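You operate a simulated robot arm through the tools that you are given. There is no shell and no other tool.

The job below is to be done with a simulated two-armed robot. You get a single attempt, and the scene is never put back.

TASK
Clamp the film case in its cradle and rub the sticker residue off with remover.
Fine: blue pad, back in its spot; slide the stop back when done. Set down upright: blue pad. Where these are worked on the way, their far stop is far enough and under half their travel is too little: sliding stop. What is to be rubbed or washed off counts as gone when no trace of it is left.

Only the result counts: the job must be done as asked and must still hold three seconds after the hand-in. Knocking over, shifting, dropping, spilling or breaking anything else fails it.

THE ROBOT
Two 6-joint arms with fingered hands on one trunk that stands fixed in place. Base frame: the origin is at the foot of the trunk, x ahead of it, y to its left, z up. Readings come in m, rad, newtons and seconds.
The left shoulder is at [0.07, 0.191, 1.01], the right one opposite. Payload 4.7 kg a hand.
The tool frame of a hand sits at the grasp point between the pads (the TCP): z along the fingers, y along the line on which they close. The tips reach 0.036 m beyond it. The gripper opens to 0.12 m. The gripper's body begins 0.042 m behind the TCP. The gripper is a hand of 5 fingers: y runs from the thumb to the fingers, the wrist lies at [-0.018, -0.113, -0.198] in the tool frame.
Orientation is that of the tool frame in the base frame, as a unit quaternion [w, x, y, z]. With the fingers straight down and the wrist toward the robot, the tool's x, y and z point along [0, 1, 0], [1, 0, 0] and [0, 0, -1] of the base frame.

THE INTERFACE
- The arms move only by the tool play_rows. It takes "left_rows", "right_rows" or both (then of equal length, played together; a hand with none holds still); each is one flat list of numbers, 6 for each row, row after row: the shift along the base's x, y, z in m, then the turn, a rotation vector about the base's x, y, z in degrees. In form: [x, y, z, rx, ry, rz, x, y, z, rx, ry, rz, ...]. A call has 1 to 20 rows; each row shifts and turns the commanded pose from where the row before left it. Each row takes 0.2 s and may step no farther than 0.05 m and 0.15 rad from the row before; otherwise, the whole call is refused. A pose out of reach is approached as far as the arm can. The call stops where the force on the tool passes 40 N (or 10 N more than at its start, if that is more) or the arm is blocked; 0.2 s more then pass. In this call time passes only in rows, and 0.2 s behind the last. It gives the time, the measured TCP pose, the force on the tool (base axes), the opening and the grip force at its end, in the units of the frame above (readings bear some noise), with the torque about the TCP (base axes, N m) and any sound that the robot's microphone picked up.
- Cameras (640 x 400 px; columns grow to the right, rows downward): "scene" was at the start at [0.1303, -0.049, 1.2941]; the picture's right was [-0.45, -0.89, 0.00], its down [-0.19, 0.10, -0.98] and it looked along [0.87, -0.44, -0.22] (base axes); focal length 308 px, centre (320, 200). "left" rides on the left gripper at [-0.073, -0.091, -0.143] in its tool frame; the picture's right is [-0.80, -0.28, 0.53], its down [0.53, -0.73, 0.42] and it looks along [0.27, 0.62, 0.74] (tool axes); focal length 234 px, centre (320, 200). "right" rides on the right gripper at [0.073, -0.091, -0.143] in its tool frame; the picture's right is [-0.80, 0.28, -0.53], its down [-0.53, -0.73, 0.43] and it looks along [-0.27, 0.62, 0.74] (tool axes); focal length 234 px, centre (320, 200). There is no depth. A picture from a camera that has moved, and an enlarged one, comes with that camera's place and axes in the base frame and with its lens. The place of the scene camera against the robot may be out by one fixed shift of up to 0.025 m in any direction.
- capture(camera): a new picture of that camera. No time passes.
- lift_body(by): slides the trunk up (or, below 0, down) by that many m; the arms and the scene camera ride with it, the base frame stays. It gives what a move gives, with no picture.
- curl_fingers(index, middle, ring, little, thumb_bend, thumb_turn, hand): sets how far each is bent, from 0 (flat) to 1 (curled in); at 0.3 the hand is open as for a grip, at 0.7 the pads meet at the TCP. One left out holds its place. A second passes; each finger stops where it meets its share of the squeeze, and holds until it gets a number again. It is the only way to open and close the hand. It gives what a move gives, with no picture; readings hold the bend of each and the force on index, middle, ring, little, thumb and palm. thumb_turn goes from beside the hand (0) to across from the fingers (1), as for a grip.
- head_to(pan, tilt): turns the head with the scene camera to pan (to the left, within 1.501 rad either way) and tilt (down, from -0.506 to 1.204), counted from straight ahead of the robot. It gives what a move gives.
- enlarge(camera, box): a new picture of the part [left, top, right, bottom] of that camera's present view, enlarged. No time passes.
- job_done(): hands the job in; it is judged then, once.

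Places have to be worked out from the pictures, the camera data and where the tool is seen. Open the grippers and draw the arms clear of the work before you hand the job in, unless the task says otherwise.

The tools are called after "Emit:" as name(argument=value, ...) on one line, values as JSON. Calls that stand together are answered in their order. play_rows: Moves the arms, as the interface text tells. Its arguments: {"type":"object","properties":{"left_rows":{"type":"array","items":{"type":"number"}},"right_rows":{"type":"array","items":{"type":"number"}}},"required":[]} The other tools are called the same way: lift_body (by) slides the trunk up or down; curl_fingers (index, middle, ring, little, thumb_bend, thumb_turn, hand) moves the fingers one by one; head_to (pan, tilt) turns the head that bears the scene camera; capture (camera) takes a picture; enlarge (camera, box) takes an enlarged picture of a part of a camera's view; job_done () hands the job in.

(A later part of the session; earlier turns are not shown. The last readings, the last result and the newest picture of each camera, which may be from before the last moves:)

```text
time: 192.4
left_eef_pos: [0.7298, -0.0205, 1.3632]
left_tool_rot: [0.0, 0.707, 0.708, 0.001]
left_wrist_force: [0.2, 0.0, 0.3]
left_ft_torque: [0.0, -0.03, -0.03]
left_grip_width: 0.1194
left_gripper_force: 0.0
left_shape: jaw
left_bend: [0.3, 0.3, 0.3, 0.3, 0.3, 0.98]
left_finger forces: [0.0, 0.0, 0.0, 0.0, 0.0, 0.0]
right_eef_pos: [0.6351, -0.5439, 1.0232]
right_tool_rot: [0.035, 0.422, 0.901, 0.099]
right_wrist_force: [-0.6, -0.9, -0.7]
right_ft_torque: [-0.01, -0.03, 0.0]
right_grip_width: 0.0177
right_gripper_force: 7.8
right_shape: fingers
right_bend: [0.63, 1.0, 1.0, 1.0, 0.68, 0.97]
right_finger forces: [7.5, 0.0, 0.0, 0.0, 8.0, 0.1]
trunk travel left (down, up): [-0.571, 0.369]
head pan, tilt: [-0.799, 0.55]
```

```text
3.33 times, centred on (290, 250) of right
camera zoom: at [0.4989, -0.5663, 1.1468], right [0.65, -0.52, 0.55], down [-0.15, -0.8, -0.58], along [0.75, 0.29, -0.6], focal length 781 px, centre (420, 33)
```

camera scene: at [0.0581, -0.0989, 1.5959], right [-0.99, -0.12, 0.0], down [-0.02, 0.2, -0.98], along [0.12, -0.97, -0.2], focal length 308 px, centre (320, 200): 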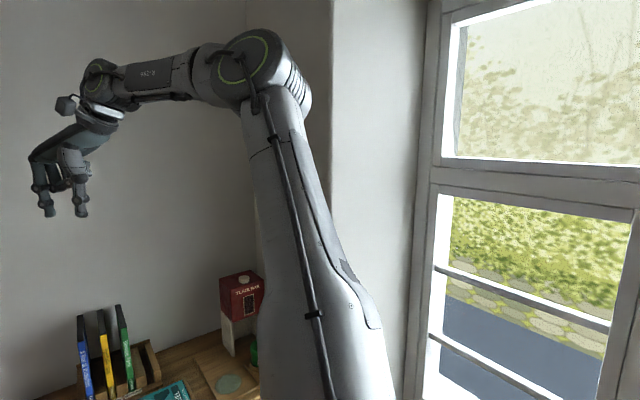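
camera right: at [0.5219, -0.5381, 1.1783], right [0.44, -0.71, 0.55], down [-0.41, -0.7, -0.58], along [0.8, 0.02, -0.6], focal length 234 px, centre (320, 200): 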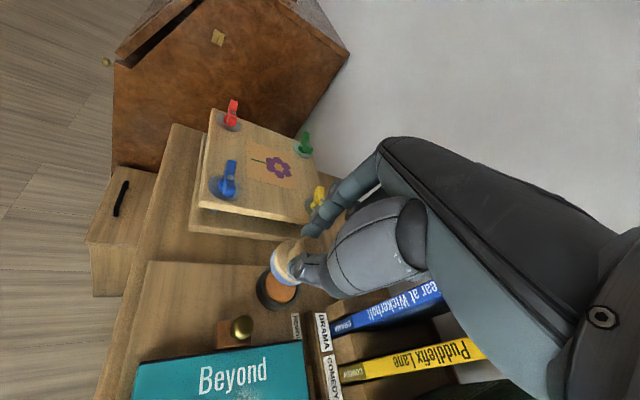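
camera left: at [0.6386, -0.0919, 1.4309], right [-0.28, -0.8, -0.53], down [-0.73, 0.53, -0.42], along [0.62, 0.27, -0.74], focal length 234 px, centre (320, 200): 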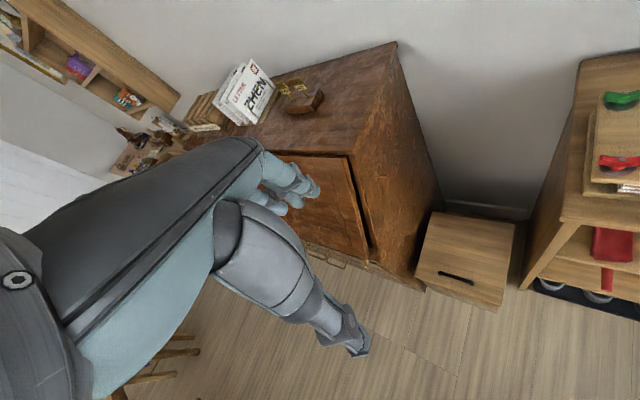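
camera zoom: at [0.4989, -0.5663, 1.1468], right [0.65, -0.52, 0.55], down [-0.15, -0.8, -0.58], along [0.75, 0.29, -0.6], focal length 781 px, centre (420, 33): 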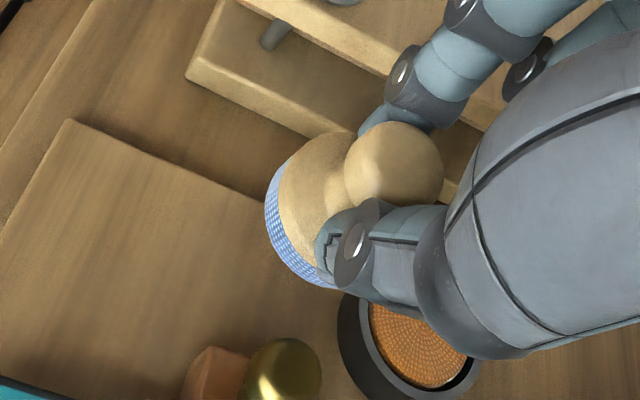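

The pad comes close to the dish at this spot, so I shift 6 mm forward and stay high enough that the pad's bottom clears the dish rim while the thumb still meets the ball.

Emit:
play_rows(right_rows=[-0.0042, 0.0042, 0, 0, 0, 0])

Emit:
lift_body(by=-0.02)

Emit:
play_rows(right_rows=[-0.0028, -0.0028, 0, 0, 0, 0, -0.0028, -0.0028, 0, 0, 0, 0])

Emit:
enlarge(camera="scene", box=[270, 110, 350, 180])

Emit:
enlarge(camera="right", box=[220, 190, 360, 310])

```text
time: 192.8
left_eef_pos: [0.7307, -0.0206, 1.3624]
left_tool_rot: [0.0, 0.707, 0.707, 0.0]
left_wrist_force: [-0.3, -0.6, 0.1]
left_ft_torque: [0.0, 0.02, -0.01]
left_grip_width: 0.1193
left_gripper_force: 0.1
left_shape: jaw
left_bend: [0.3, 0.3, 0.3, 0.3, 0.3, 0.98]
left_finger forces: [0.0, 0.1, 0.0, 0.1, 0.1, 0.1]
right_eef_pos: [0.6315, -0.5397, 1.0238]
right_tool_rot: [0.034, 0.421, 0.901, 0.1]
right_wrist_force: [-0.5, -0.2, -0.6]
right_ft_torque: [0.0, 0.02, 0.0]
right_grip_width: 0.0176
right_gripper_force: 7.6
right_shape: fingers
right_bend: [0.63, 1.0, 1.0, 1.0, 0.68, 0.97]
right_finger forces: [7.6, 0.1, 0.1, 0.0, 8.1, 0.1]
trunk travel left (down, up): [-0.571, 0.369]
head pan, tilt: [-0.799, 0.55]
```

```text
time: 193.5
left_eef_pos: [0.7294, -0.0209, 1.3417]
left_tool_rot: [0.001, 0.707, 0.707, 0.0]
left_wrist_force: [1.2, -0.2, 0.0]
left_ft_torque: [-0.05, -0.02, -0.03]
left_grip_width: 0.1196
left_gripper_force: 0.2
left_shape: jaw
left_bend: [0.3, 0.3, 0.3, 0.3, 0.3, 0.98]
left_finger forces: [0.0, 0.0, 0.0, 0.0, 0.1, 0.0]
right_eef_pos: [0.631, -0.5394, 1.0032]
right_tool_rot: [0.035, 0.422, 0.901, 0.099]
right_wrist_force: [-0.2, -0.1, -0.9]
right_ft_torque: [0.01, -0.04, -0.01]
right_grip_width: 0.018
right_gripper_force: 7.8
right_shape: fingers
right_bend: [0.63, 1.0, 1.0, 1.0, 0.68, 0.97]
right_finger forces: [7.5, 0.0, 0.1, 0.1, 8.1, 0.0]
trunk travel left (down, up): [-0.551, 0.389]
head pan, tilt: [-0.799, 0.55]
```

```text
time: 194.1
left_eef_pos: [0.7299, -0.0196, 1.3408]
left_tool_rot: [0.0, 0.707, 0.708, 0.001]
left_wrist_force: [0.3, -0.5, -0.5]
left_ft_torque: [-0.04, 0.03, -0.03]
left_grip_width: 0.1196
left_gripper_force: 0.1
left_shape: jaw
left_bend: [0.3, 0.3, 0.3, 0.3, 0.3, 0.98]
left_finger forces: [0.0, 0.0, 0.0, 0.1, 0.1, 0.0]
right_eef_pos: [0.6251, -0.545, 1.0025]
right_tool_rot: [0.035, 0.421, 0.901, 0.098]
right_wrist_force: [0.4, 0.7, -1.0]
right_ft_torque: [-0.01, -0.01, 0.0]
right_grip_width: 0.0178
right_gripper_force: 8.2
right_shape: fingers
right_bend: [0.63, 1.0, 1.0, 1.0, 0.68, 0.97]
right_finger forces: [8.0, 0.1, 0.0, 0.0, 8.8, 0.0]
trunk travel left (down, up): [-0.551, 0.389]
head pan, tilt: [-0.799, 0.55]
```

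```text
5.71 times, centred on (310, 145) of scene
camera zoom: at [0.11, -0.0709, 1.3276], right [-0.72, -0.7, 0.0], down [-0.36, 0.37, -0.85], along [0.59, -0.61, -0.52], focal length 1762 px, centre (377, 514)
```

zoom: 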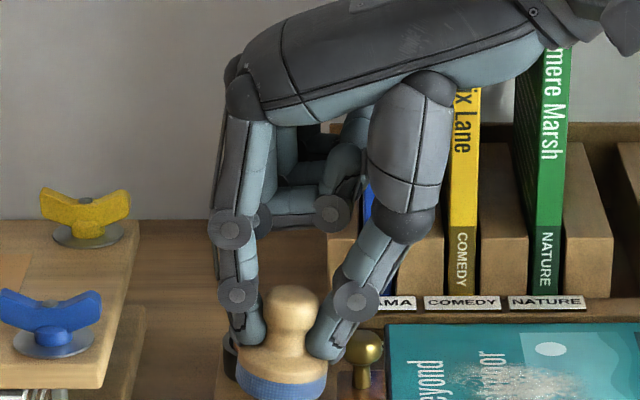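

```text
3.33 times, centred on (290, 250) of right
camera zoom: at [0.4891, -0.5675, 1.126], right [0.65, -0.52, 0.55], down [-0.15, -0.8, -0.58], along [0.75, 0.29, -0.6], focal length 781 px, centre (420, 33)
```

zoom: 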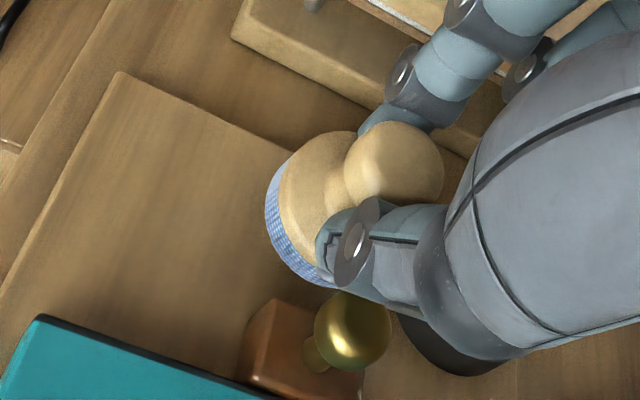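

The thumb is right beside the ball. I push along the cradle in 2 mm steps and watch the force rise.

Emit:
play_rows(right_rows=[-0.0021, -0.0021, 0, 0, 0, 0, -0.0021, -0.0021, 0, 0, 0, 0])

Emit:
play_rows(right_rows=[-0.0018, -0.0018, 0, 0, 0, 0, -0.0018, -0.0018, 0, 0, 0, 0])

Emit:
enlarge(camera="scene", box=[280, 120, 360, 190])

```text
time: 194.7
left_eef_pos: [0.731, -0.0187, 1.342]
left_tool_rot: [0.0, 0.707, 0.707, 0.001]
left_wrist_force: [0.1, -0.4, 0.4]
left_ft_torque: [-0.01, -0.02, 0.02]
left_grip_width: 0.1197
left_gripper_force: 0.1
left_shape: jaw
left_bend: [0.3, 0.3, 0.3, 0.3, 0.3, 0.98]
left_finger forces: [0.1, 0.0, 0.0, 0.0, 0.0, 0.1]
right_eef_pos: [0.6229, -0.5499, 1.0044]
right_tool_rot: [0.035, 0.421, 0.901, 0.099]
right_wrist_force: [3.4, 2.9, 1.4]
right_ft_torque: [0.06, -0.06, -0.02]
right_grip_width: 0.0176
right_gripper_force: 12.4
right_shape: fingers
right_bend: [0.62, 1.0, 1.0, 1.0, 0.68, 0.97]
right_finger forces: [10.1, 0.0, 0.0, 0.0, 14.2, 0.0]
trunk travel left (down, up): [-0.551, 0.389]
head pan, tilt: [-0.799, 0.55]
```

```text
time: 195.3
left_eef_pos: [0.7315, -0.0188, 1.3417]
left_tool_rot: [0.001, 0.707, 0.707, -0.001]
left_wrist_force: [0.8, -0.6, -0.4]
left_ft_torque: [-0.01, -0.02, -0.04]
left_grip_width: 0.1196
left_gripper_force: 0.1
left_shape: jaw
left_bend: [0.3, 0.3, 0.3, 0.3, 0.3, 0.98]
left_finger forces: [0.0, 0.0, 0.1, 0.0, 0.0, 0.0]
right_eef_pos: [0.619, -0.5516, 1.0059]
right_tool_rot: [0.036, 0.421, 0.901, 0.099]
right_wrist_force: [4.8, 6.4, 4.9]
right_ft_torque: [0.17, -0.11, 0.02]
right_grip_width: 0.0175
right_gripper_force: 17.0
right_shape: fingers
right_bend: [0.6, 1.0, 1.0, 1.0, 0.69, 0.97]
right_finger forces: [12.0, 0.0, 0.1, 0.0, 21.2, 0.0]
trunk travel left (down, up): [-0.551, 0.389]
head pan, tilt: [-0.799, 0.55]
```

```text
5.71 times, centred on (320, 155) of scene
camera zoom: at [0.1102, -0.0697, 1.3277], right [-0.72, -0.7, 0.0], down [-0.36, 0.37, -0.85], along [0.59, -0.61, -0.52], focal length 1762 px, centre (320, 457)
```

zoom: 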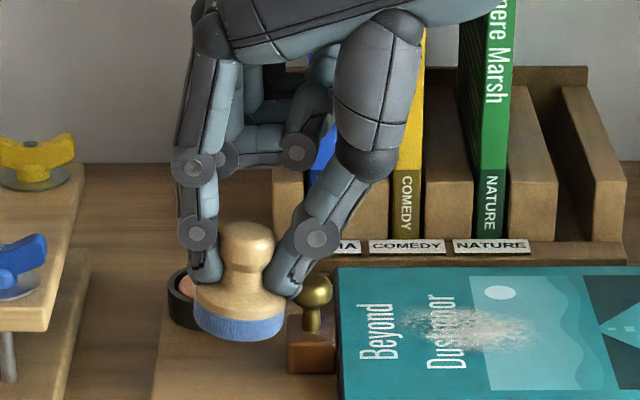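

Force is 8 N but the case hasn't visibly moved. I push a few mm more, keeping the height.

Emit:
play_rows(right_rows=[-0.0018, -0.0018, -0.0015, 0, 0, 0, -0.0018, -0.0018, 0, 0, 0, 0])

Emit:
play_rows(right_rows=[-0.0018, -0.0018, 0, 0, 0, 0, -0.0018, -0.0018, 0, 0, 0, 0])

Emit:
enlarge(camera="scene", box=[280, 120, 360, 190])

Emit:
enlarge(camera="right", box=[220, 190, 360, 310])

```text
time: 195.9
left_eef_pos: [0.7309, -0.0167, 1.3412]
left_tool_rot: [0.001, 0.707, 0.707, -0.001]
left_wrist_force: [0.2, -0.4, -0.2]
left_ft_torque: [-0.03, 0.01, -0.02]
left_grip_width: 0.1194
left_gripper_force: 0.1
left_shape: jaw
left_bend: [0.3, 0.3, 0.3, 0.3, 0.3, 0.98]
left_finger forces: [0.0, 0.0, 0.1, 0.1, 0.1, 0.1]
right_eef_pos: [0.6138, -0.5536, 1.0034]
right_tool_rot: [0.035, 0.421, 0.901, 0.099]
right_wrist_force: [9.2, 9.7, 7.5]
right_ft_torque: [0.26, -0.23, -0.04]
right_grip_width: 0.0175
right_gripper_force: 21.4
right_shape: fingers
right_bend: [0.58, 1.0, 1.0, 1.0, 0.71, 0.98]
right_finger forces: [14.4, 0.1, 0.0, 0.0, 28.6, 0.0]
trunk travel left (down, up): [-0.551, 0.389]
head pan, tilt: [-0.799, 0.55]
```

```text
time: 196.5
left_eef_pos: [0.7315, -0.0183, 1.3409]
left_tool_rot: [0.001, 0.707, 0.707, -0.001]
left_wrist_force: [-0.3, -0.1, -0.7]
left_ft_torque: [0.03, -0.04, -0.01]
left_grip_width: 0.1198
left_gripper_force: 0.1
left_shape: jaw
left_bend: [0.3, 0.3, 0.3, 0.3, 0.3, 0.98]
left_finger forces: [0.1, 0.0, 0.0, 0.0, 0.0, 0.0]
right_eef_pos: [0.6115, -0.5581, 1.0032]
right_tool_rot: [0.035, 0.421, 0.901, 0.098]
right_wrist_force: [9.6, 11.0, 6.6]
right_ft_torque: [0.38, -0.36, -0.06]
right_grip_width: 0.0173
right_gripper_force: 19.2
right_shape: fingers
right_bend: [0.56, 1.0, 1.0, 1.0, 0.72, 0.97]
right_finger forces: [15.5, 0.1, 0.1, 0.0, 23.2, 0.0]
trunk travel left (down, up): [-0.551, 0.389]
head pan, tilt: [-0.799, 0.55]
```

```text
5.71 times, centred on (320, 155) of scene
camera zoom: at [0.1108, -0.0686, 1.3276], right [-0.72, -0.7, 0.0], down [-0.37, 0.37, -0.85], along [0.59, -0.61, -0.52], focal length 1762 px, centre (320, 457)
```

zoom: 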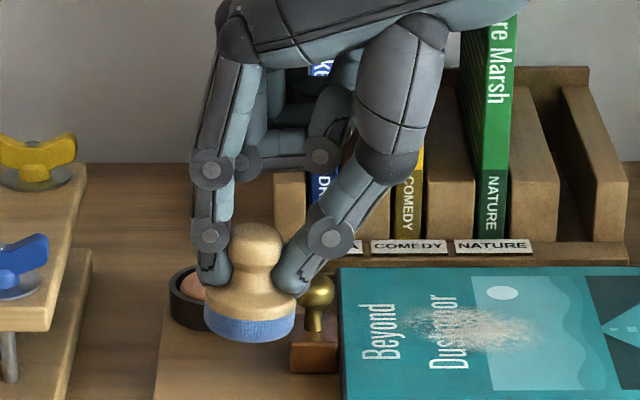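

```text
3.33 times, centred on (290, 250) of right
camera zoom: at [0.4765, -0.5803, 1.1266], right [0.65, -0.52, 0.55], down [-0.15, -0.8, -0.58], along [0.74, 0.29, -0.6], focal length 781 px, centre (420, 33)
```

zoom: 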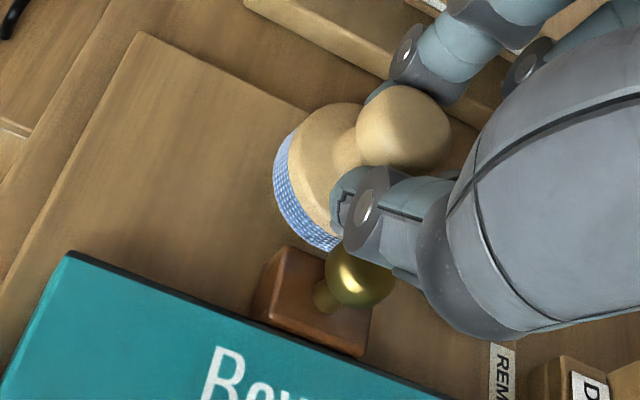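

At 15 N the stop doesn't go further, so it is at its far end; a little play is simply inherent. The real issue is probably that the pad never got properly wet: the sponge lies slightly inside the rim and the pad only just fits in. I back off, raise, and go for a well-centred dip at (0.672, −0.570).

Emit:
play_rows(right_rows=[0.004, 0.004, 0, 0, 0, 0, 0.004, 0.004, 0, 0, 0, 0, 0.003, 0.003, 0.005, 0, 0, 0])

Emit:
lift_body(by=0.05)

Emit:
play_rows(right_rows=[0.013, -0.009, 0, 0, 0, -5, 0.013, -0.009, 0, 0, 0, -5, 0.008, -0.005, 0, 0, 0, -5, 0, 0, 0, 0, 0, -5])

Emit:
enlarge(camera="right", box=[230, 190, 370, 310])

Emit:
enlarge(camera="scene", box=[270, 100, 350, 180])

```text
time: 197.3
left_eef_pos: [0.7299, -0.0205, 1.3418]
left_tool_rot: [0.0, 0.707, 0.707, 0.0]
left_wrist_force: [0.6, 1.0, -0.6]
left_ft_torque: [0.06, -0.03, 0.04]
left_grip_width: 0.1193
left_gripper_force: 0.1
left_shape: jaw
left_bend: [0.3, 0.3, 0.3, 0.3, 0.3, 0.98]
left_finger forces: [0.0, 0.1, 0.0, 0.1, 0.1, 0.0]
right_eef_pos: [0.6218, -0.5478, 1.0054]
right_tool_rot: [0.034, 0.421, 0.901, 0.099]
right_wrist_force: [0.6, 1.3, 1.0]
right_ft_torque: [0.04, -0.02, -0.01]
right_grip_width: 0.0182
right_gripper_force: 7.5
right_shape: fingers
right_bend: [0.62, 1.0, 1.0, 1.0, 0.68, 0.97]
right_finger forces: [7.9, 0.0, 0.1, 0.0, 7.1, 0.0]
trunk travel left (down, up): [-0.551, 0.389]
head pan, tilt: [-0.799, 0.55]
```

```text
time: 198.2
left_eef_pos: [0.7314, -0.0201, 1.3911]
left_tool_rot: [0.0, 0.707, 0.707, 0.0]
left_wrist_force: [0.6, -0.2, -0.3]
left_ft_torque: [0.02, 0.03, 0.02]
left_grip_width: 0.1194
left_gripper_force: 0.1
left_shape: jaw
left_bend: [0.3, 0.3, 0.3, 0.3, 0.3, 0.98]
left_finger forces: [0.1, 0.0, 0.0, 0.0, 0.1, 0.0]
right_eef_pos: [0.6214, -0.5486, 1.0559]
right_tool_rot: [0.035, 0.421, 0.901, 0.099]
right_wrist_force: [-0.7, 0.7, -1.0]
right_ft_torque: [0.0, 0.0, -0.01]
right_grip_width: 0.0182
right_gripper_force: 7.8
right_shape: fingers
right_bend: [0.62, 1.0, 1.0, 1.0, 0.68, 0.97]
right_finger forces: [7.9, 0.0, 0.0, 0.0, 7.2, 0.0]
trunk travel left (down, up): [-0.601, 0.339]
head pan, tilt: [-0.799, 0.55]
```

```text
time: 199.2
left_eef_pos: [0.7307, -0.0207, 1.3931]
left_tool_rot: [0.0, 0.708, 0.707, 0.0]
left_wrist_force: [-0.3, 0.3, 0.3]
left_ft_torque: [0.0, -0.01, 0.0]
left_grip_width: 0.1195
left_gripper_force: 0.1
left_shape: jaw
left_bend: [0.3, 0.3, 0.3, 0.3, 0.3, 0.98]
left_finger forces: [0.0, 0.0, 0.0, 0.0, 0.0, 0.0]
right_eef_pos: [0.6566, -0.5708, 1.056]
right_tool_rot: [0.051, 0.572, 0.813, 0.092]
right_wrist_force: [-0.1, 0.7, -0.4]
right_ft_torque: [-0.02, 0.0, -0.02]
right_grip_width: 0.0181
right_gripper_force: 7.5
right_shape: fingers
right_bend: [0.62, 1.0, 1.0, 1.0, 0.68, 0.97]
right_finger forces: [8.0, 0.1, 0.0, 0.0, 7.2, 0.0]
trunk travel left (down, up): [-0.601, 0.339]
head pan, tilt: [-0.799, 0.55]
```

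```text
3.33 times, centred on (300, 250) of right
camera zoom: at [0.5204, -0.5444, 1.1791], right [0.43, -0.71, 0.55], down [-0.41, -0.7, -0.58], along [0.8, 0.02, -0.6], focal length 781 px, centre (387, 33)
```

zoom: 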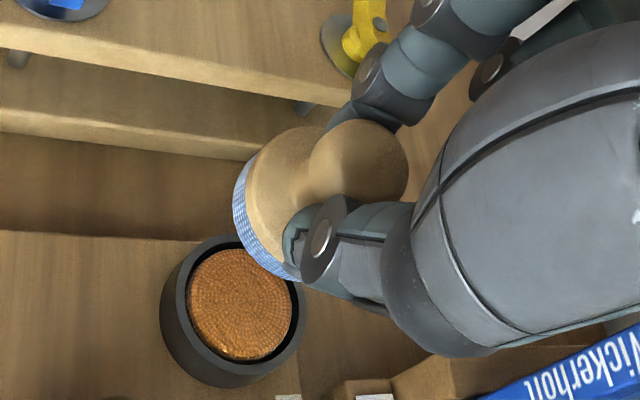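

```text
5.00 times, centred on (310, 140) of scene
camera zoom: at [0.1092, -0.0711, 1.3777], right [-0.72, -0.7, 0.0], down [-0.36, 0.37, -0.85], along [0.59, -0.61, -0.52], focal length 1542 px, centre (370, 500)
```

zoom: 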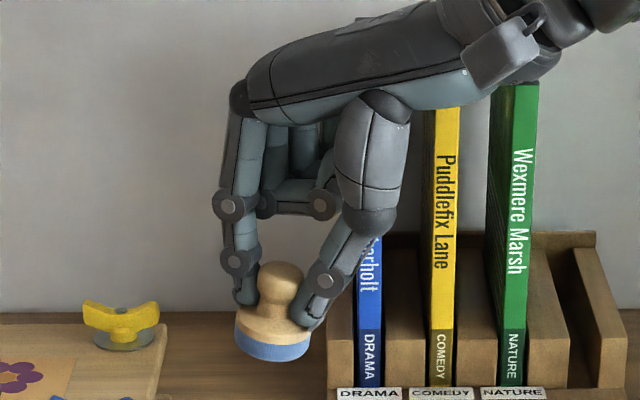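

Using ring and knob geometry I put the pad's base at TCP + (0.005, 0.008), so the centred dip needs TCP (0.667, −0.578). I creep there at height, checking for touch.

Emit:
play_rows(right_rows=[0.005, -0.0035, 0, 0, 0, 0])

Emit:
play_rows(right_rows=[0.005, -0.0035, 0, 0, 0, 0])

Emit:
lift_body(by=-0.04)

Emit:
enlarge(camera="right", box=[230, 190, 370, 310])

Emit:
enlarge(camera="scene", box=[280, 110, 340, 160])

```text
time: 199.6
left_eef_pos: [0.7315, -0.0211, 1.3923]
left_tool_rot: [-0.001, 0.707, 0.707, 0.0]
left_wrist_force: [0.6, 0.6, -0.8]
left_ft_torque: [-0.02, 0.01, -0.04]
left_grip_width: 0.1196
left_gripper_force: 0.0
left_shape: jaw
left_bend: [0.3, 0.3, 0.3, 0.3, 0.3, 0.98]
left_finger forces: [0.0, 0.0, 0.1, 0.1, 0.0, 0.0]
right_eef_pos: [0.6615, -0.5746, 1.0556]
right_tool_rot: [0.051, 0.573, 0.813, 0.092]
right_wrist_force: [-0.2, 0.0, -0.6]
right_ft_torque: [-0.04, 0.0, 0.03]
right_grip_width: 0.0184
right_gripper_force: 7.8
right_shape: fingers
right_bend: [0.62, 1.0, 1.0, 1.0, 0.68, 0.97]
right_finger forces: [8.0, 0.0, 0.1, 0.0, 7.2, 0.0]
trunk travel left (down, up): [-0.601, 0.339]
head pan, tilt: [-0.799, 0.55]
```

```text
time: 200.0
left_eef_pos: [0.7302, -0.0211, 1.3914]
left_tool_rot: [0.0, 0.707, 0.707, 0.0]
left_wrist_force: [0.4, 0.0, 0.3]
left_ft_torque: [-0.01, 0.02, 0.02]
left_grip_width: 0.1197
left_gripper_force: 0.1
left_shape: jaw
left_bend: [0.3, 0.3, 0.3, 0.3, 0.3, 0.98]
left_finger forces: [0.0, 0.1, 0.1, 0.0, 0.0, 0.0]
right_eef_pos: [0.6679, -0.5766, 1.0553]
right_tool_rot: [0.051, 0.572, 0.814, 0.092]
right_wrist_force: [-0.1, -0.2, -0.3]
right_ft_torque: [0.01, 0.01, 0.02]
right_grip_width: 0.018
right_gripper_force: 7.5
right_shape: fingers
right_bend: [0.62, 1.0, 1.0, 1.0, 0.68, 0.97]
right_finger forces: [8.1, 0.0, 0.0, 0.0, 7.2, 0.1]
trunk travel left (down, up): [-0.601, 0.339]
head pan, tilt: [-0.799, 0.55]
```

```text
time: 200.8
left_eef_pos: [0.7296, -0.0201, 1.353]
left_tool_rot: [0.001, 0.707, 0.707, 0.0]
left_wrist_force: [-0.8, 0.7, -0.3]
left_ft_torque: [0.03, -0.05, -0.01]
left_grip_width: 0.1197
left_gripper_force: 0.1
left_shape: jaw
left_bend: [0.3, 0.3, 0.3, 0.3, 0.3, 0.98]
left_finger forces: [0.0, 0.1, 0.0, 0.0, 0.0, 0.1]
right_eef_pos: [0.6664, -0.5776, 1.0174]
right_tool_rot: [0.051, 0.572, 0.814, 0.092]
right_wrist_force: [0.2, 0.1, -0.8]
right_ft_torque: [-0.03, -0.03, -0.01]
right_grip_width: 0.0184
right_gripper_force: 7.3
right_shape: fingers
right_bend: [0.62, 1.0, 1.0, 1.0, 0.68, 0.97]
right_finger forces: [8.1, 0.1, 0.0, 0.0, 7.2, 0.0]
trunk travel left (down, up): [-0.561, 0.379]
head pan, tilt: [-0.799, 0.55]
```

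```text
3.33 times, centred on (300, 250) of right
camera zoom: at [0.5308, -0.5516, 1.1405], right [0.43, -0.71, 0.56], down [-0.41, -0.7, -0.58], along [0.8, 0.02, -0.6], focal length 781 px, centre (387, 33)
```

zoom: 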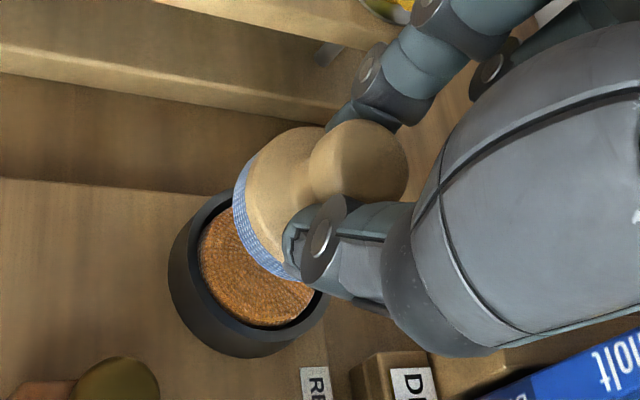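

```text
8.00 times, centred on (310, 135) of scene
camera zoom: at [0.1092, -0.0709, 1.3377], right [-0.72, -0.7, 0.0], down [-0.36, 0.37, -0.85], along [0.59, -0.61, -0.52], focal length 2467 px, centre (400, 720)
```

zoom: 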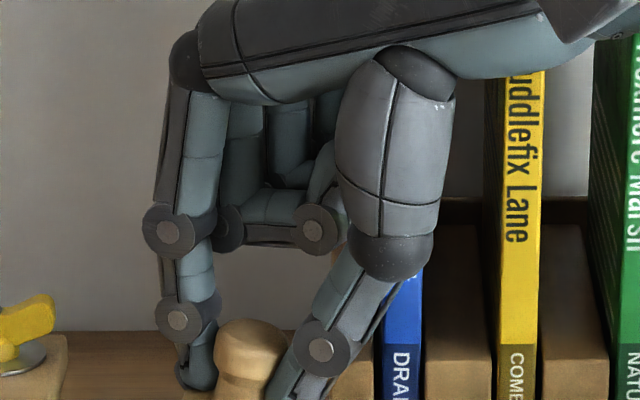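

Prediction and view agree: the ring's left edge is exactly where a centred pad would appear. I lower in small steps and watch at what height it meets resistance.

Emit:
play_rows(right_rows=[0, 0, -0.006, 0, 0, 0, 0, 0, -0.006, 0, 0, 0, 0, 0, -0.003, 0, 0, 0])

Emit:
play_rows(right_rows=[0, 0, -0.0015, 0, 0, 0, 0, 0, -0.0015, 0, 0, 0])

Emit:
play_rows(right_rows=[0, 0, -0.0015, 0, 0, 0])

Emit:
enlarge(camera="right", box=[230, 190, 370, 310])

```text
time: 201.6
left_eef_pos: [0.7314, -0.0204, 1.3526]
left_tool_rot: [0.0, 0.707, 0.707, 0.0]
left_wrist_force: [-0.2, -0.1, 0.4]
left_ft_torque: [-0.06, -0.01, 0.01]
left_grip_width: 0.1195
left_gripper_force: 0.0
left_shape: jaw
left_bend: [0.3, 0.3, 0.3, 0.3, 0.3, 0.98]
left_finger forces: [0.0, 0.0, 0.0, 0.0, 0.0, 0.0]
right_eef_pos: [0.6647, -0.5795, 1.0004]
right_tool_rot: [0.052, 0.572, 0.814, 0.091]
right_wrist_force: [-0.3, 0.2, -1.7]
right_ft_torque: [0.01, 0.01, 0.03]
right_grip_width: 0.0181
right_gripper_force: 7.6
right_shape: fingers
right_bend: [0.62, 1.0, 1.0, 1.0, 0.68, 0.97]
right_finger forces: [8.1, 0.0, 0.0, 0.1, 7.3, 0.1]
trunk travel left (down, up): [-0.561, 0.379]
head pan, tilt: [-0.799, 0.55]
```

```text
time: 202.2
left_eef_pos: [0.7298, -0.0202, 1.352]
left_tool_rot: [0.0, 0.707, 0.707, 0.0]
left_wrist_force: [-0.2, -0.6, 0.0]
left_ft_torque: [-0.02, 0.01, 0.01]
left_grip_width: 0.1196
left_gripper_force: 0.1
left_shape: jaw
left_bend: [0.3, 0.3, 0.3, 0.3, 0.3, 0.98]
left_finger forces: [0.1, 0.1, 0.0, 0.1, 0.0, 0.0]
right_eef_pos: [0.665, -0.58, 0.9995]
right_tool_rot: [0.051, 0.572, 0.814, 0.091]
right_wrist_force: [-0.3, 0.3, 0.6]
right_ft_torque: [0.0, -0.01, 0.05]
right_grip_width: 0.0181
right_gripper_force: 7.9
right_shape: fingers
right_bend: [0.62, 1.0, 1.0, 1.0, 0.68, 0.97]
right_finger forces: [8.3, 0.0, 0.0, 0.1, 7.1, 0.0]
right hand out of reach, approached as far as the arm can: row 1
trunk travel left (down, up): [-0.561, 0.379]
head pan, tilt: [-0.799, 0.55]
```

```text
time: 202.6
left_eef_pos: [0.7306, -0.0201, 1.352]
left_tool_rot: [0.0, 0.707, 0.707, 0.001]
left_wrist_force: [-0.8, 0.4, 0.6]
left_ft_torque: [-0.01, -0.03, -0.02]
left_grip_width: 0.1195
left_gripper_force: 0.0
left_shape: jaw
left_bend: [0.3, 0.3, 0.3, 0.3, 0.3, 0.98]
left_finger forces: [0.0, 0.0, 0.0, 0.1, 0.1, 0.0]
right_eef_pos: [0.6628, -0.5806, 0.9993]
right_tool_rot: [0.051, 0.571, 0.814, 0.092]
right_wrist_force: [1.3, 1.7, 1.4]
right_ft_torque: [0.0, -0.04, 0.0]
right_grip_width: 0.018
right_gripper_force: 8.2
right_shape: fingers
right_bend: [0.62, 1.0, 1.0, 1.0, 0.68, 0.97]
right_finger forces: [8.9, 0.1, 0.0, 0.1, 6.8, 0.0]
trunk travel left (down, up): [-0.561, 0.379]
head pan, tilt: [-0.799, 0.55]
```

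```text
3.33 times, centred on (300, 250) of right
camera zoom: at [0.5279, -0.5539, 1.1218], right [0.43, -0.71, 0.56], down [-0.41, -0.7, -0.58], along [0.8, 0.02, -0.6], focal length 781 px, centre (387, 33)
```

zoom: 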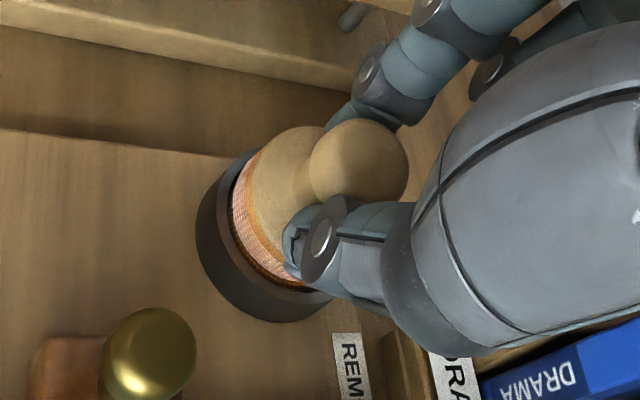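

The pad's ring has turned orange: it is now soaked with remover, which never happened before. I lift it straight up with the trunk and check it.

Emit:
lift_body(by=0.05)

Emit:
enlarge(camera="right", box=[230, 190, 370, 310])

Emit:
enlarge(camera="scene", box=[280, 110, 380, 200])

```text
time: 203.6
left_eef_pos: [0.7312, -0.0209, 1.4004]
left_tool_rot: [0.001, 0.707, 0.707, 0.0]
left_wrist_force: [-0.8, -0.7, 0.0]
left_ft_torque: [0.0, 0.0, 0.0]
left_grip_width: 0.1195
left_gripper_force: 0.0
left_shape: jaw
left_bend: [0.3, 0.3, 0.3, 0.3, 0.3, 0.98]
left_finger forces: [0.0, 0.0, 0.0, 0.0, 0.0, 0.0]
right_eef_pos: [0.6635, -0.5794, 1.0489]
right_tool_rot: [0.051, 0.572, 0.814, 0.092]
right_wrist_force: [-0.7, 0.8, -0.6]
right_ft_torque: [-0.06, 0.0, 0.0]
right_grip_width: 0.0181
right_gripper_force: 7.7
right_shape: fingers
right_bend: [0.62, 1.0, 1.0, 1.0, 0.68, 0.97]
right_finger forces: [7.9, 0.1, 0.0, 0.0, 7.2, 0.4]
trunk travel left (down, up): [-0.611, 0.329]
head pan, tilt: [-0.799, 0.55]
```

```text
3.33 times, centred on (300, 250) of right
camera zoom: at [0.5282, -0.5543, 1.1712], right [0.43, -0.71, 0.55], down [-0.41, -0.7, -0.58], along [0.8, 0.02, -0.6], focal length 781 px, centre (387, 33)
```

zoom: 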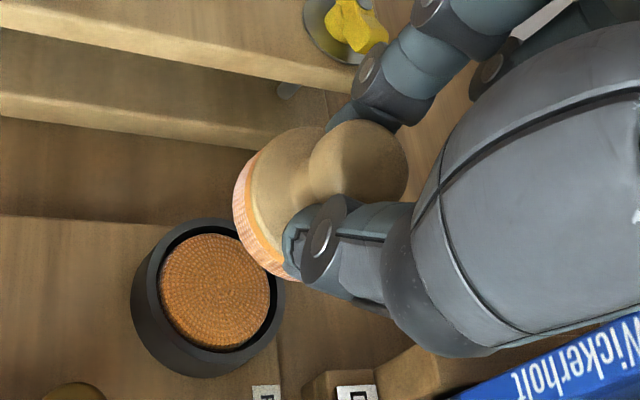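

```text
4.44 times, centred on (330, 155) of scene
camera zoom: at [0.1104, -0.0715, 1.3875], right [-0.72, -0.7, 0.0], down [-0.36, 0.38, -0.85], along [0.59, -0.61, -0.52], focal length 1370 px, centre (276, 400)
```

zoom: 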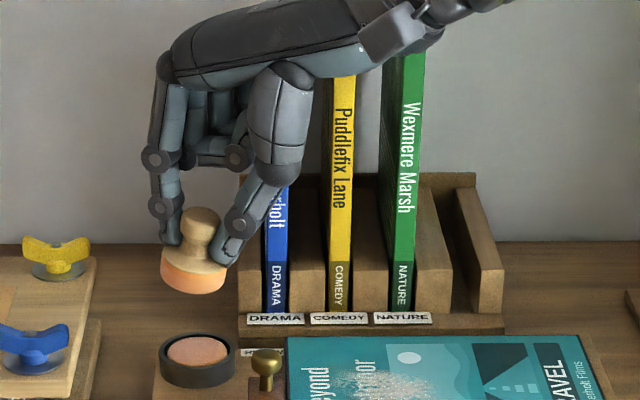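

The pad is wet (orange). Now back over the residue with yaw 40°, low hover.

Emit:
play_rows(right_rows=[-0.0191, -0.006, 0.002, 0, 0, 4, -0.0191, -0.006, 0, 0, 0, 4, -0.0191, -0.006, 0, 0, 0, 4, -0.0191, -0.006, 0, 0, 0, 4, -0.0191, -0.006, 0, 0, 0, 4])

Emit:
lift_body(by=-0.045)

Emit:
enlarge(camera="right", box=[180, 190, 360, 330])

```text
time: 204.8
left_eef_pos: [0.7305, -0.0214, 1.4022]
left_tool_rot: [0.0, 0.707, 0.707, 0.001]
left_wrist_force: [0.0, 0.1, 0.3]
left_ft_torque: [0.0, 0.01, 0.0]
left_grip_width: 0.1197
left_gripper_force: 0.1
left_shape: jaw
left_bend: [0.3, 0.3, 0.3, 0.3, 0.3, 0.98]
left_finger forces: [0.0, 0.0, 0.1, 0.1, 0.0, 0.0]
right_eef_pos: [0.5679, -0.6083, 1.0496]
right_tool_rot: [0.035, 0.421, 0.901, 0.101]
right_wrist_force: [0.5, 0.1, -0.2]
right_ft_torque: [0.0, -0.03, 0.02]
right_grip_width: 0.0181
right_gripper_force: 7.3
right_shape: fingers
right_bend: [0.62, 1.0, 1.0, 1.0, 0.68, 0.97]
right_finger forces: [7.9, 0.1, 0.0, 0.0, 7.2, 0.1]
trunk travel left (down, up): [-0.611, 0.329]
head pan, tilt: [-0.799, 0.55]
```

```text
time: 205.6
left_eef_pos: [0.7292, -0.0205, 1.3565]
left_tool_rot: [0.0, 0.707, 0.707, 0.0]
left_wrist_force: [-1.0, 0.4, -0.1]
left_ft_torque: [0.0, -0.01, -0.02]
left_grip_width: 0.1193
left_gripper_force: 0.1
left_shape: jaw
left_bend: [0.3, 0.3, 0.3, 0.3, 0.3, 0.98]
left_finger forces: [0.0, 0.0, 0.1, 0.1, 0.0, 0.0]
right_eef_pos: [0.5674, -0.6081, 1.005]
right_tool_rot: [0.035, 0.421, 0.901, 0.099]
right_wrist_force: [-0.2, -0.1, -0.8]
right_ft_torque: [-0.01, 0.0, 0.0]
right_grip_width: 0.018
right_gripper_force: 7.6
right_shape: fingers
right_bend: [0.62, 1.0, 1.0, 1.0, 0.68, 0.97]
right_finger forces: [8.0, 0.0, 0.1, 0.1, 7.2, 0.0]
trunk travel left (down, up): [-0.566, 0.374]
head pan, tilt: [-0.799, 0.55]
```

```text
2.86 times, centred on (270, 260) of right
camera zoom: at [0.4323, -0.6302, 1.1281], right [0.65, -0.52, 0.56], down [-0.15, -0.8, -0.58], along [0.75, 0.29, -0.6], focal length 669 px, centre (463, 29)
```

zoom: 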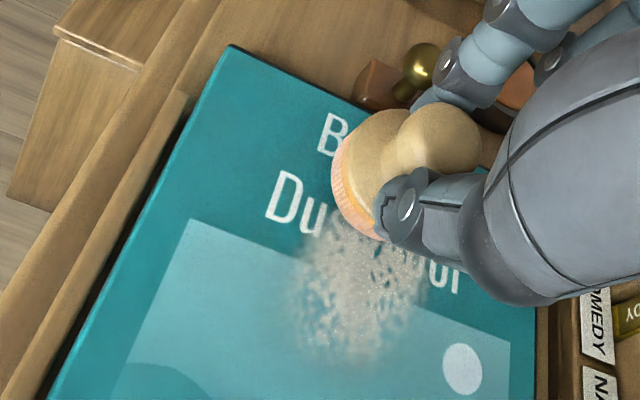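

Now I lower to contact and make three round trips with the wet pad.

Emit:
play_rows(right_rows=[0, 0, -0.004, 0, 0, 0, 0, 0, -0.0025, 0, 0, 0, -0.0115, -0.0115, 0, 0, 0, 0, -0.0115, -0.0115, 0, 0, 0, 0, -0.0115, -0.0115, 0, 0, 0, 0, 0.0115, 0.0115, 0, 0, 0, 0, 0.0115, 0.0115, 0, 0, 0, 0, 0.0115, 0.0115, 0, 0, 0, 0, -0.0115, -0.0115, 0, 0, 0, 0, -0.0115, -0.0115, 0, 0, 0, 0, -0.0115, -0.0115, 0, 0, 0, 0, 0.0115, 0.0115, 0, 0, 0, 0, 0.0115, 0.0115, 0, 0, 0, 0, 0.0115, 0.0115, 0, 0, 0, 0])

Emit:
enlarge(camera="right", box=[180, 190, 360, 330])

```text
time: 208.6
left_eef_pos: [0.7309, -0.02, 1.3558]
left_tool_rot: [0.0, 0.707, 0.707, 0.0]
left_wrist_force: [-0.2, 0.3, -0.1]
left_ft_torque: [-0.02, 0.02, 0.0]
left_grip_width: 0.1196
left_gripper_force: 0.1
left_shape: jaw
left_bend: [0.3, 0.3, 0.3, 0.3, 0.3, 0.98]
left_finger forces: [0.0, 0.0, 0.0, 0.1, 0.0, 0.0]
right_eef_pos: [0.5704, -0.6106, 0.9973]
right_tool_rot: [0.035, 0.422, 0.901, 0.099]
right_wrist_force: [-0.2, -0.6, 2.0]
right_ft_torque: [-0.06, 0.11, -0.02]
right_grip_width: 0.0183
right_gripper_force: 8.4
right_shape: fingers
right_bend: [0.62, 1.0, 1.0, 1.0, 0.68, 0.97]
right_finger forces: [7.6, 0.0, 0.1, 0.1, 9.8, 0.1]
trunk travel left (down, up): [-0.566, 0.374]
head pan, tilt: [-0.799, 0.55]
```

```text
2.86 times, centred on (270, 260) of right
camera zoom: at [0.4335, -0.6323, 1.1213], right [0.65, -0.52, 0.55], down [-0.15, -0.8, -0.58], along [0.75, 0.29, -0.6], focal length 669 px, centre (463, 29)
```

zoom: 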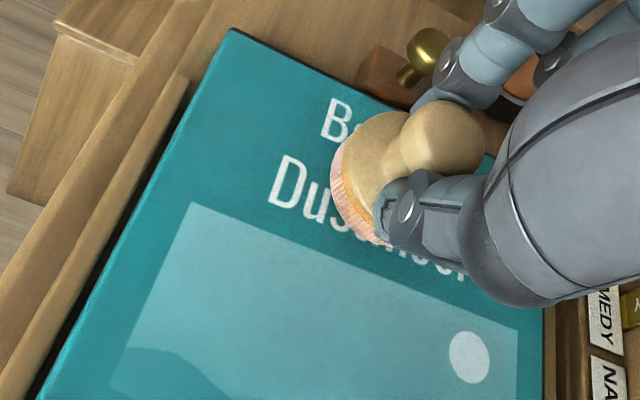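

The residue is wiped away wherever the pad passed. I lift to look for any trace left.

Emit:
lift_body(by=0.06)

Emit:
enlarge(camera="scene", box=[325, 165, 385, 205])

Emit:
enlarge(camera="right", box=[200, 230, 320, 330])

```text
time: 209.6
left_eef_pos: [0.7315, -0.0202, 1.4172]
left_tool_rot: [-0.001, 0.707, 0.707, 0.0]
left_wrist_force: [-0.5, -0.4, -0.5]
left_ft_torque: [-0.02, 0.02, -0.02]
left_grip_width: 0.1197
left_gripper_force: 0.1
left_shape: jaw
left_bend: [0.3, 0.3, 0.3, 0.3, 0.3, 0.98]
left_finger forces: [0.0, 0.1, 0.1, 0.0, 0.0, 0.0]
right_eef_pos: [0.5702, -0.6101, 1.0578]
right_tool_rot: [0.035, 0.422, 0.901, 0.1]
right_wrist_force: [-0.2, -0.3, -2.0]
right_ft_torque: [-0.04, 0.0, 0.0]
right_grip_width: 0.0182
right_gripper_force: 7.9
right_shape: fingers
right_bend: [0.62, 1.0, 1.0, 1.0, 0.68, 0.97]
right_finger forces: [7.6, 0.0, 0.0, 0.0, 8.1, 0.0]
trunk travel left (down, up): [-0.626, 0.314]
head pan, tilt: [-0.799, 0.55]
```

```text
10.00 times, centred on (355, 185) of scene
camera zoom: at [0.1102, -0.0714, 1.4025], right [-0.72, -0.7, 0.0], down [-0.36, 0.37, -0.85], along [0.59, -0.61, -0.52], focal length 3083 px, centre (-30, 350)
```

zoom: 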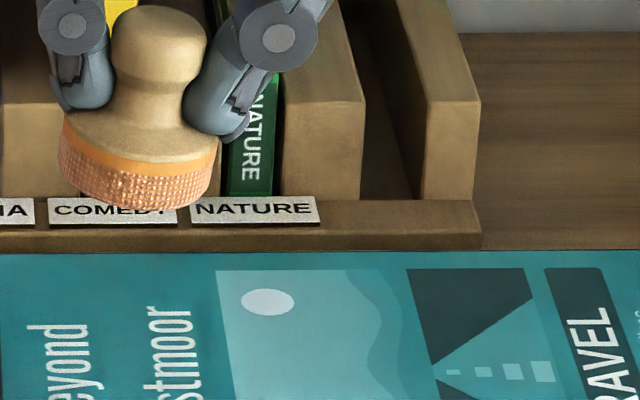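

```text
4.00 times, centred on (260, 280) of right
camera zoom: at [0.4337, -0.6329, 1.181], right [0.65, -0.52, 0.55], down [-0.15, -0.8, -0.58], along [0.75, 0.29, -0.6], focal length 937 px, centre (560, -120)
```

zoom: 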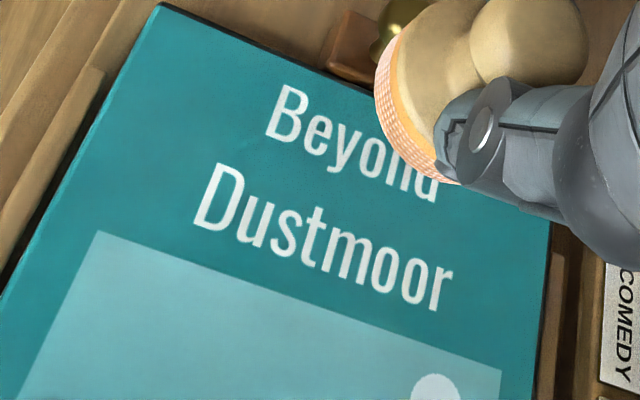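

The title is fully legible and no trace shows. I check the full former residue area once more at high zoom from both cameras.

Emit:
enlarge(camera="scene", box=[320, 180, 390, 225])

Emit:
enlarge(camera="right", box=[220, 265, 310, 335])

```text
8.89 times, centred on (355, 202) of scene
camera zoom: at [0.1102, -0.0714, 1.4025], right [-0.72, -0.7, 0.0], down [-0.36, 0.37, -0.85], along [0.59, -0.61, -0.52], focal length 2741 px, centre (9, 178)
```

zoom: 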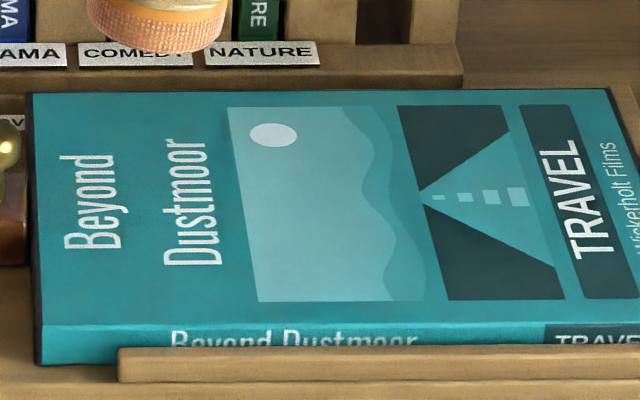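

```text
5.71 times, centred on (265, 300) of right
camera zoom: at [0.4337, -0.6329, 1.181], right [0.65, -0.52, 0.55], down [-0.15, -0.8, -0.58], along [0.75, 0.29, -0.6], focal length 1338 px, centre (634, -371)
```

zoom: 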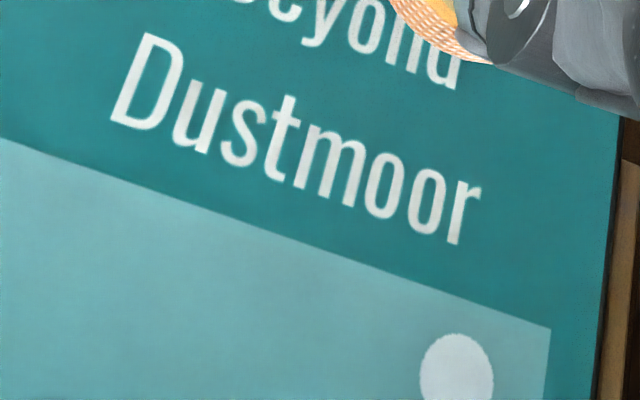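

It looks spotless. For safety I make one more light round trip on a line slightly forward and one slightly back, shifting only while lifted.

Emit:
play_rows(right_rows=[-0.008, 0.008, 0, 0, 0, 0])

Emit:
lift_body(by=-0.06)

Emit:
play_rows(right_rows=[-0.0115, -0.0115, 0, 0, 0, 0, -0.0115, -0.0115, 0, 0, 0, 0, -0.0115, -0.0115, 0, 0, 0, 0, 0.0115, 0.0115, 0, 0, 0, 0, 0.0115, 0.0115, 0, 0, 0, 0, 0.0115, 0.0115, 0, 0, 0, 0, 0, 0, 0.005, 0, 0, 0, 0.007, -0.007, 0, 0, 0, 0, 0.007, -0.007, 0, 0, 0, 0, 0, 0, -0.005, 0, 0, 0, -0.0115, -0.0115, 0, 0, 0, 0, -0.0115, -0.0115, 0, 0, 0, 0, -0.0115, -0.0115, 0, 0, 0, 0, 0.0115, 0.0115, 0, 0, 0, 0, 0.0115, 0.0115, 0, 0, 0, 0, 0.0115, 0.0115, 0, 0, 0, 0])

Emit:
lift_body(by=0.06)

Emit:
enlarge(camera="scene", box=[290, 150, 390, 225])

Emit:
enlarge(camera="right", box=[180, 190, 360, 330])

```text
time: 210.0
left_eef_pos: [0.7295, -0.0202, 1.4182]
left_tool_rot: [0.001, 0.708, 0.707, 0.001]
left_wrist_force: [-0.5, 0.0, 0.6]
left_ft_torque: [0.02, -0.01, 0.01]
left_grip_width: 0.1196
left_gripper_force: 0.1
left_shape: jaw
left_bend: [0.3, 0.3, 0.3, 0.3, 0.3, 0.98]
left_finger forces: [0.0, 0.1, 0.0, 0.1, 0.1, 0.1]
right_eef_pos: [0.5596, -0.6031, 1.0587]
right_tool_rot: [0.035, 0.421, 0.901, 0.1]
right_wrist_force: [-0.2, -0.2, -0.1]
right_ft_torque: [-0.01, -0.03, -0.02]
right_grip_width: 0.0181
right_gripper_force: 8.1
right_shape: fingers
right_bend: [0.62, 1.0, 1.0, 1.0, 0.68, 0.97]
right_finger forces: [7.6, 0.0, 0.0, 0.0, 8.1, 0.0]
trunk travel left (down, up): [-0.626, 0.314]
head pan, tilt: [-0.799, 0.55]
```

```text
time: 211.0
left_eef_pos: [0.7298, -0.0199, 1.3583]
left_tool_rot: [0.0, 0.707, 0.707, 0.001]
left_wrist_force: [-0.7, -0.2, -0.3]
left_ft_torque: [0.01, 0.0, 0.0]
left_grip_width: 0.1195
left_gripper_force: 0.1
left_shape: jaw
left_bend: [0.3, 0.3, 0.3, 0.3, 0.3, 0.98]
left_finger forces: [0.1, 0.0, 0.0, 0.0, 0.1, 0.0]
right_eef_pos: [0.5613, -0.6014, 0.9984]
right_tool_rot: [0.035, 0.422, 0.901, 0.099]
right_wrist_force: [0.2, -0.2, 0.7]
right_ft_torque: [-0.01, -0.01, 0.04]
right_grip_width: 0.0185
right_gripper_force: 8.2
right_shape: fingers
right_bend: [0.62, 1.0, 1.0, 1.0, 0.68, 0.97]
right_finger forces: [7.7, 0.0, 0.1, 0.1, 8.2, 0.0]
trunk travel left (down, up): [-0.566, 0.374]
head pan, tilt: [-0.799, 0.55]
```

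```text
time: 214.4
left_eef_pos: [0.7311, -0.0206, 1.3562]
left_tool_rot: [0.0, 0.707, 0.707, 0.0]
left_wrist_force: [-0.6, 0.6, -0.6]
left_ft_torque: [-0.04, -0.01, 0.0]
left_grip_width: 0.1195
left_gripper_force: 0.1
left_shape: jaw
left_bend: [0.3, 0.3, 0.3, 0.3, 0.3, 0.98]
left_finger forces: [0.0, 0.0, 0.0, 0.1, 0.1, 0.1]
right_eef_pos: [0.5756, -0.6185, 0.9992]
right_tool_rot: [0.035, 0.422, 0.901, 0.099]
right_wrist_force: [0.2, 0.2, -0.4]
right_ft_torque: [-0.04, 0.06, 0.0]
right_grip_width: 0.0182
right_gripper_force: 7.4
right_shape: fingers
right_bend: [0.62, 1.0, 1.0, 1.0, 0.68, 0.97]
right_finger forces: [7.6, 0.1, 0.0, 0.0, 9.0, 0.1]
trunk travel left (down, up): [-0.566, 0.374]
head pan, tilt: [-0.799, 0.55]
```

```text
time: 215.4
left_eef_pos: [0.7305, -0.0199, 1.4167]
left_tool_rot: [-0.001, 0.707, 0.707, 0.0]
left_wrist_force: [-0.1, 0.2, 0.2]
left_ft_torque: [0.02, 0.03, -0.02]
left_grip_width: 0.1196
left_gripper_force: 0.1
left_shape: jaw
left_bend: [0.3, 0.3, 0.3, 0.3, 0.3, 0.98]
left_finger forces: [0.0, 0.0, 0.1, 0.0, 0.0, 0.1]
right_eef_pos: [0.5742, -0.6185, 1.0582]
right_tool_rot: [0.034, 0.421, 0.901, 0.1]
right_wrist_force: [0.5, 0.1, -0.6]
right_ft_torque: [-0.01, 0.01, 0.0]
right_grip_width: 0.0186
right_gripper_force: 8.1
right_shape: fingers
right_bend: [0.62, 1.0, 1.0, 1.0, 0.68, 0.97]
right_finger forces: [7.7, 0.1, 0.0, 0.1, 8.4, 0.0]
trunk travel left (down, up): [-0.626, 0.314]
head pan, tilt: [-0.799, 0.55]
```

```text
5.33 times, centred on (340, 188) of scene
camera zoom: at [0.1102, -0.0713, 1.4025], right [-0.72, -0.7, 0.0], down [-0.36, 0.37, -0.85], along [0.59, -0.61, -0.52], focal length 1644 px, centre (213, 267)
```

zoom: 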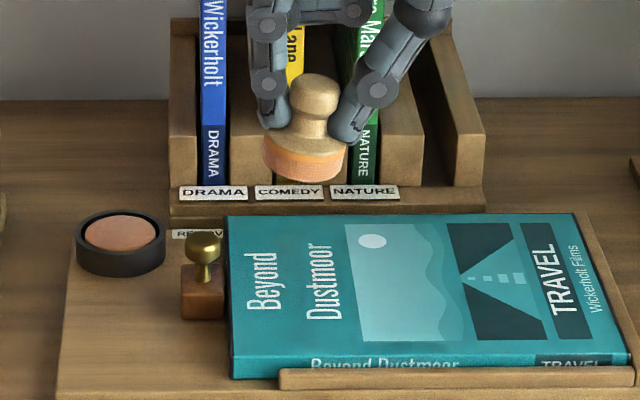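

```text
2.86 times, centred on (270, 260) of right
camera zoom: at [0.4397, -0.6403, 1.1816], right [0.65, -0.52, 0.55], down [-0.15, -0.8, -0.58], along [0.75, 0.29, -0.6], focal length 669 px, centre (463, 29)
```

zoom: 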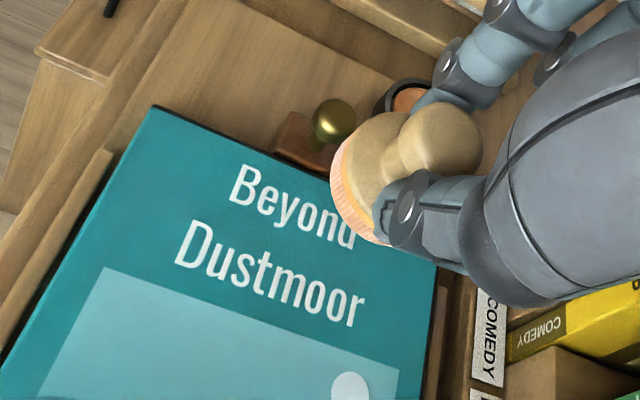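

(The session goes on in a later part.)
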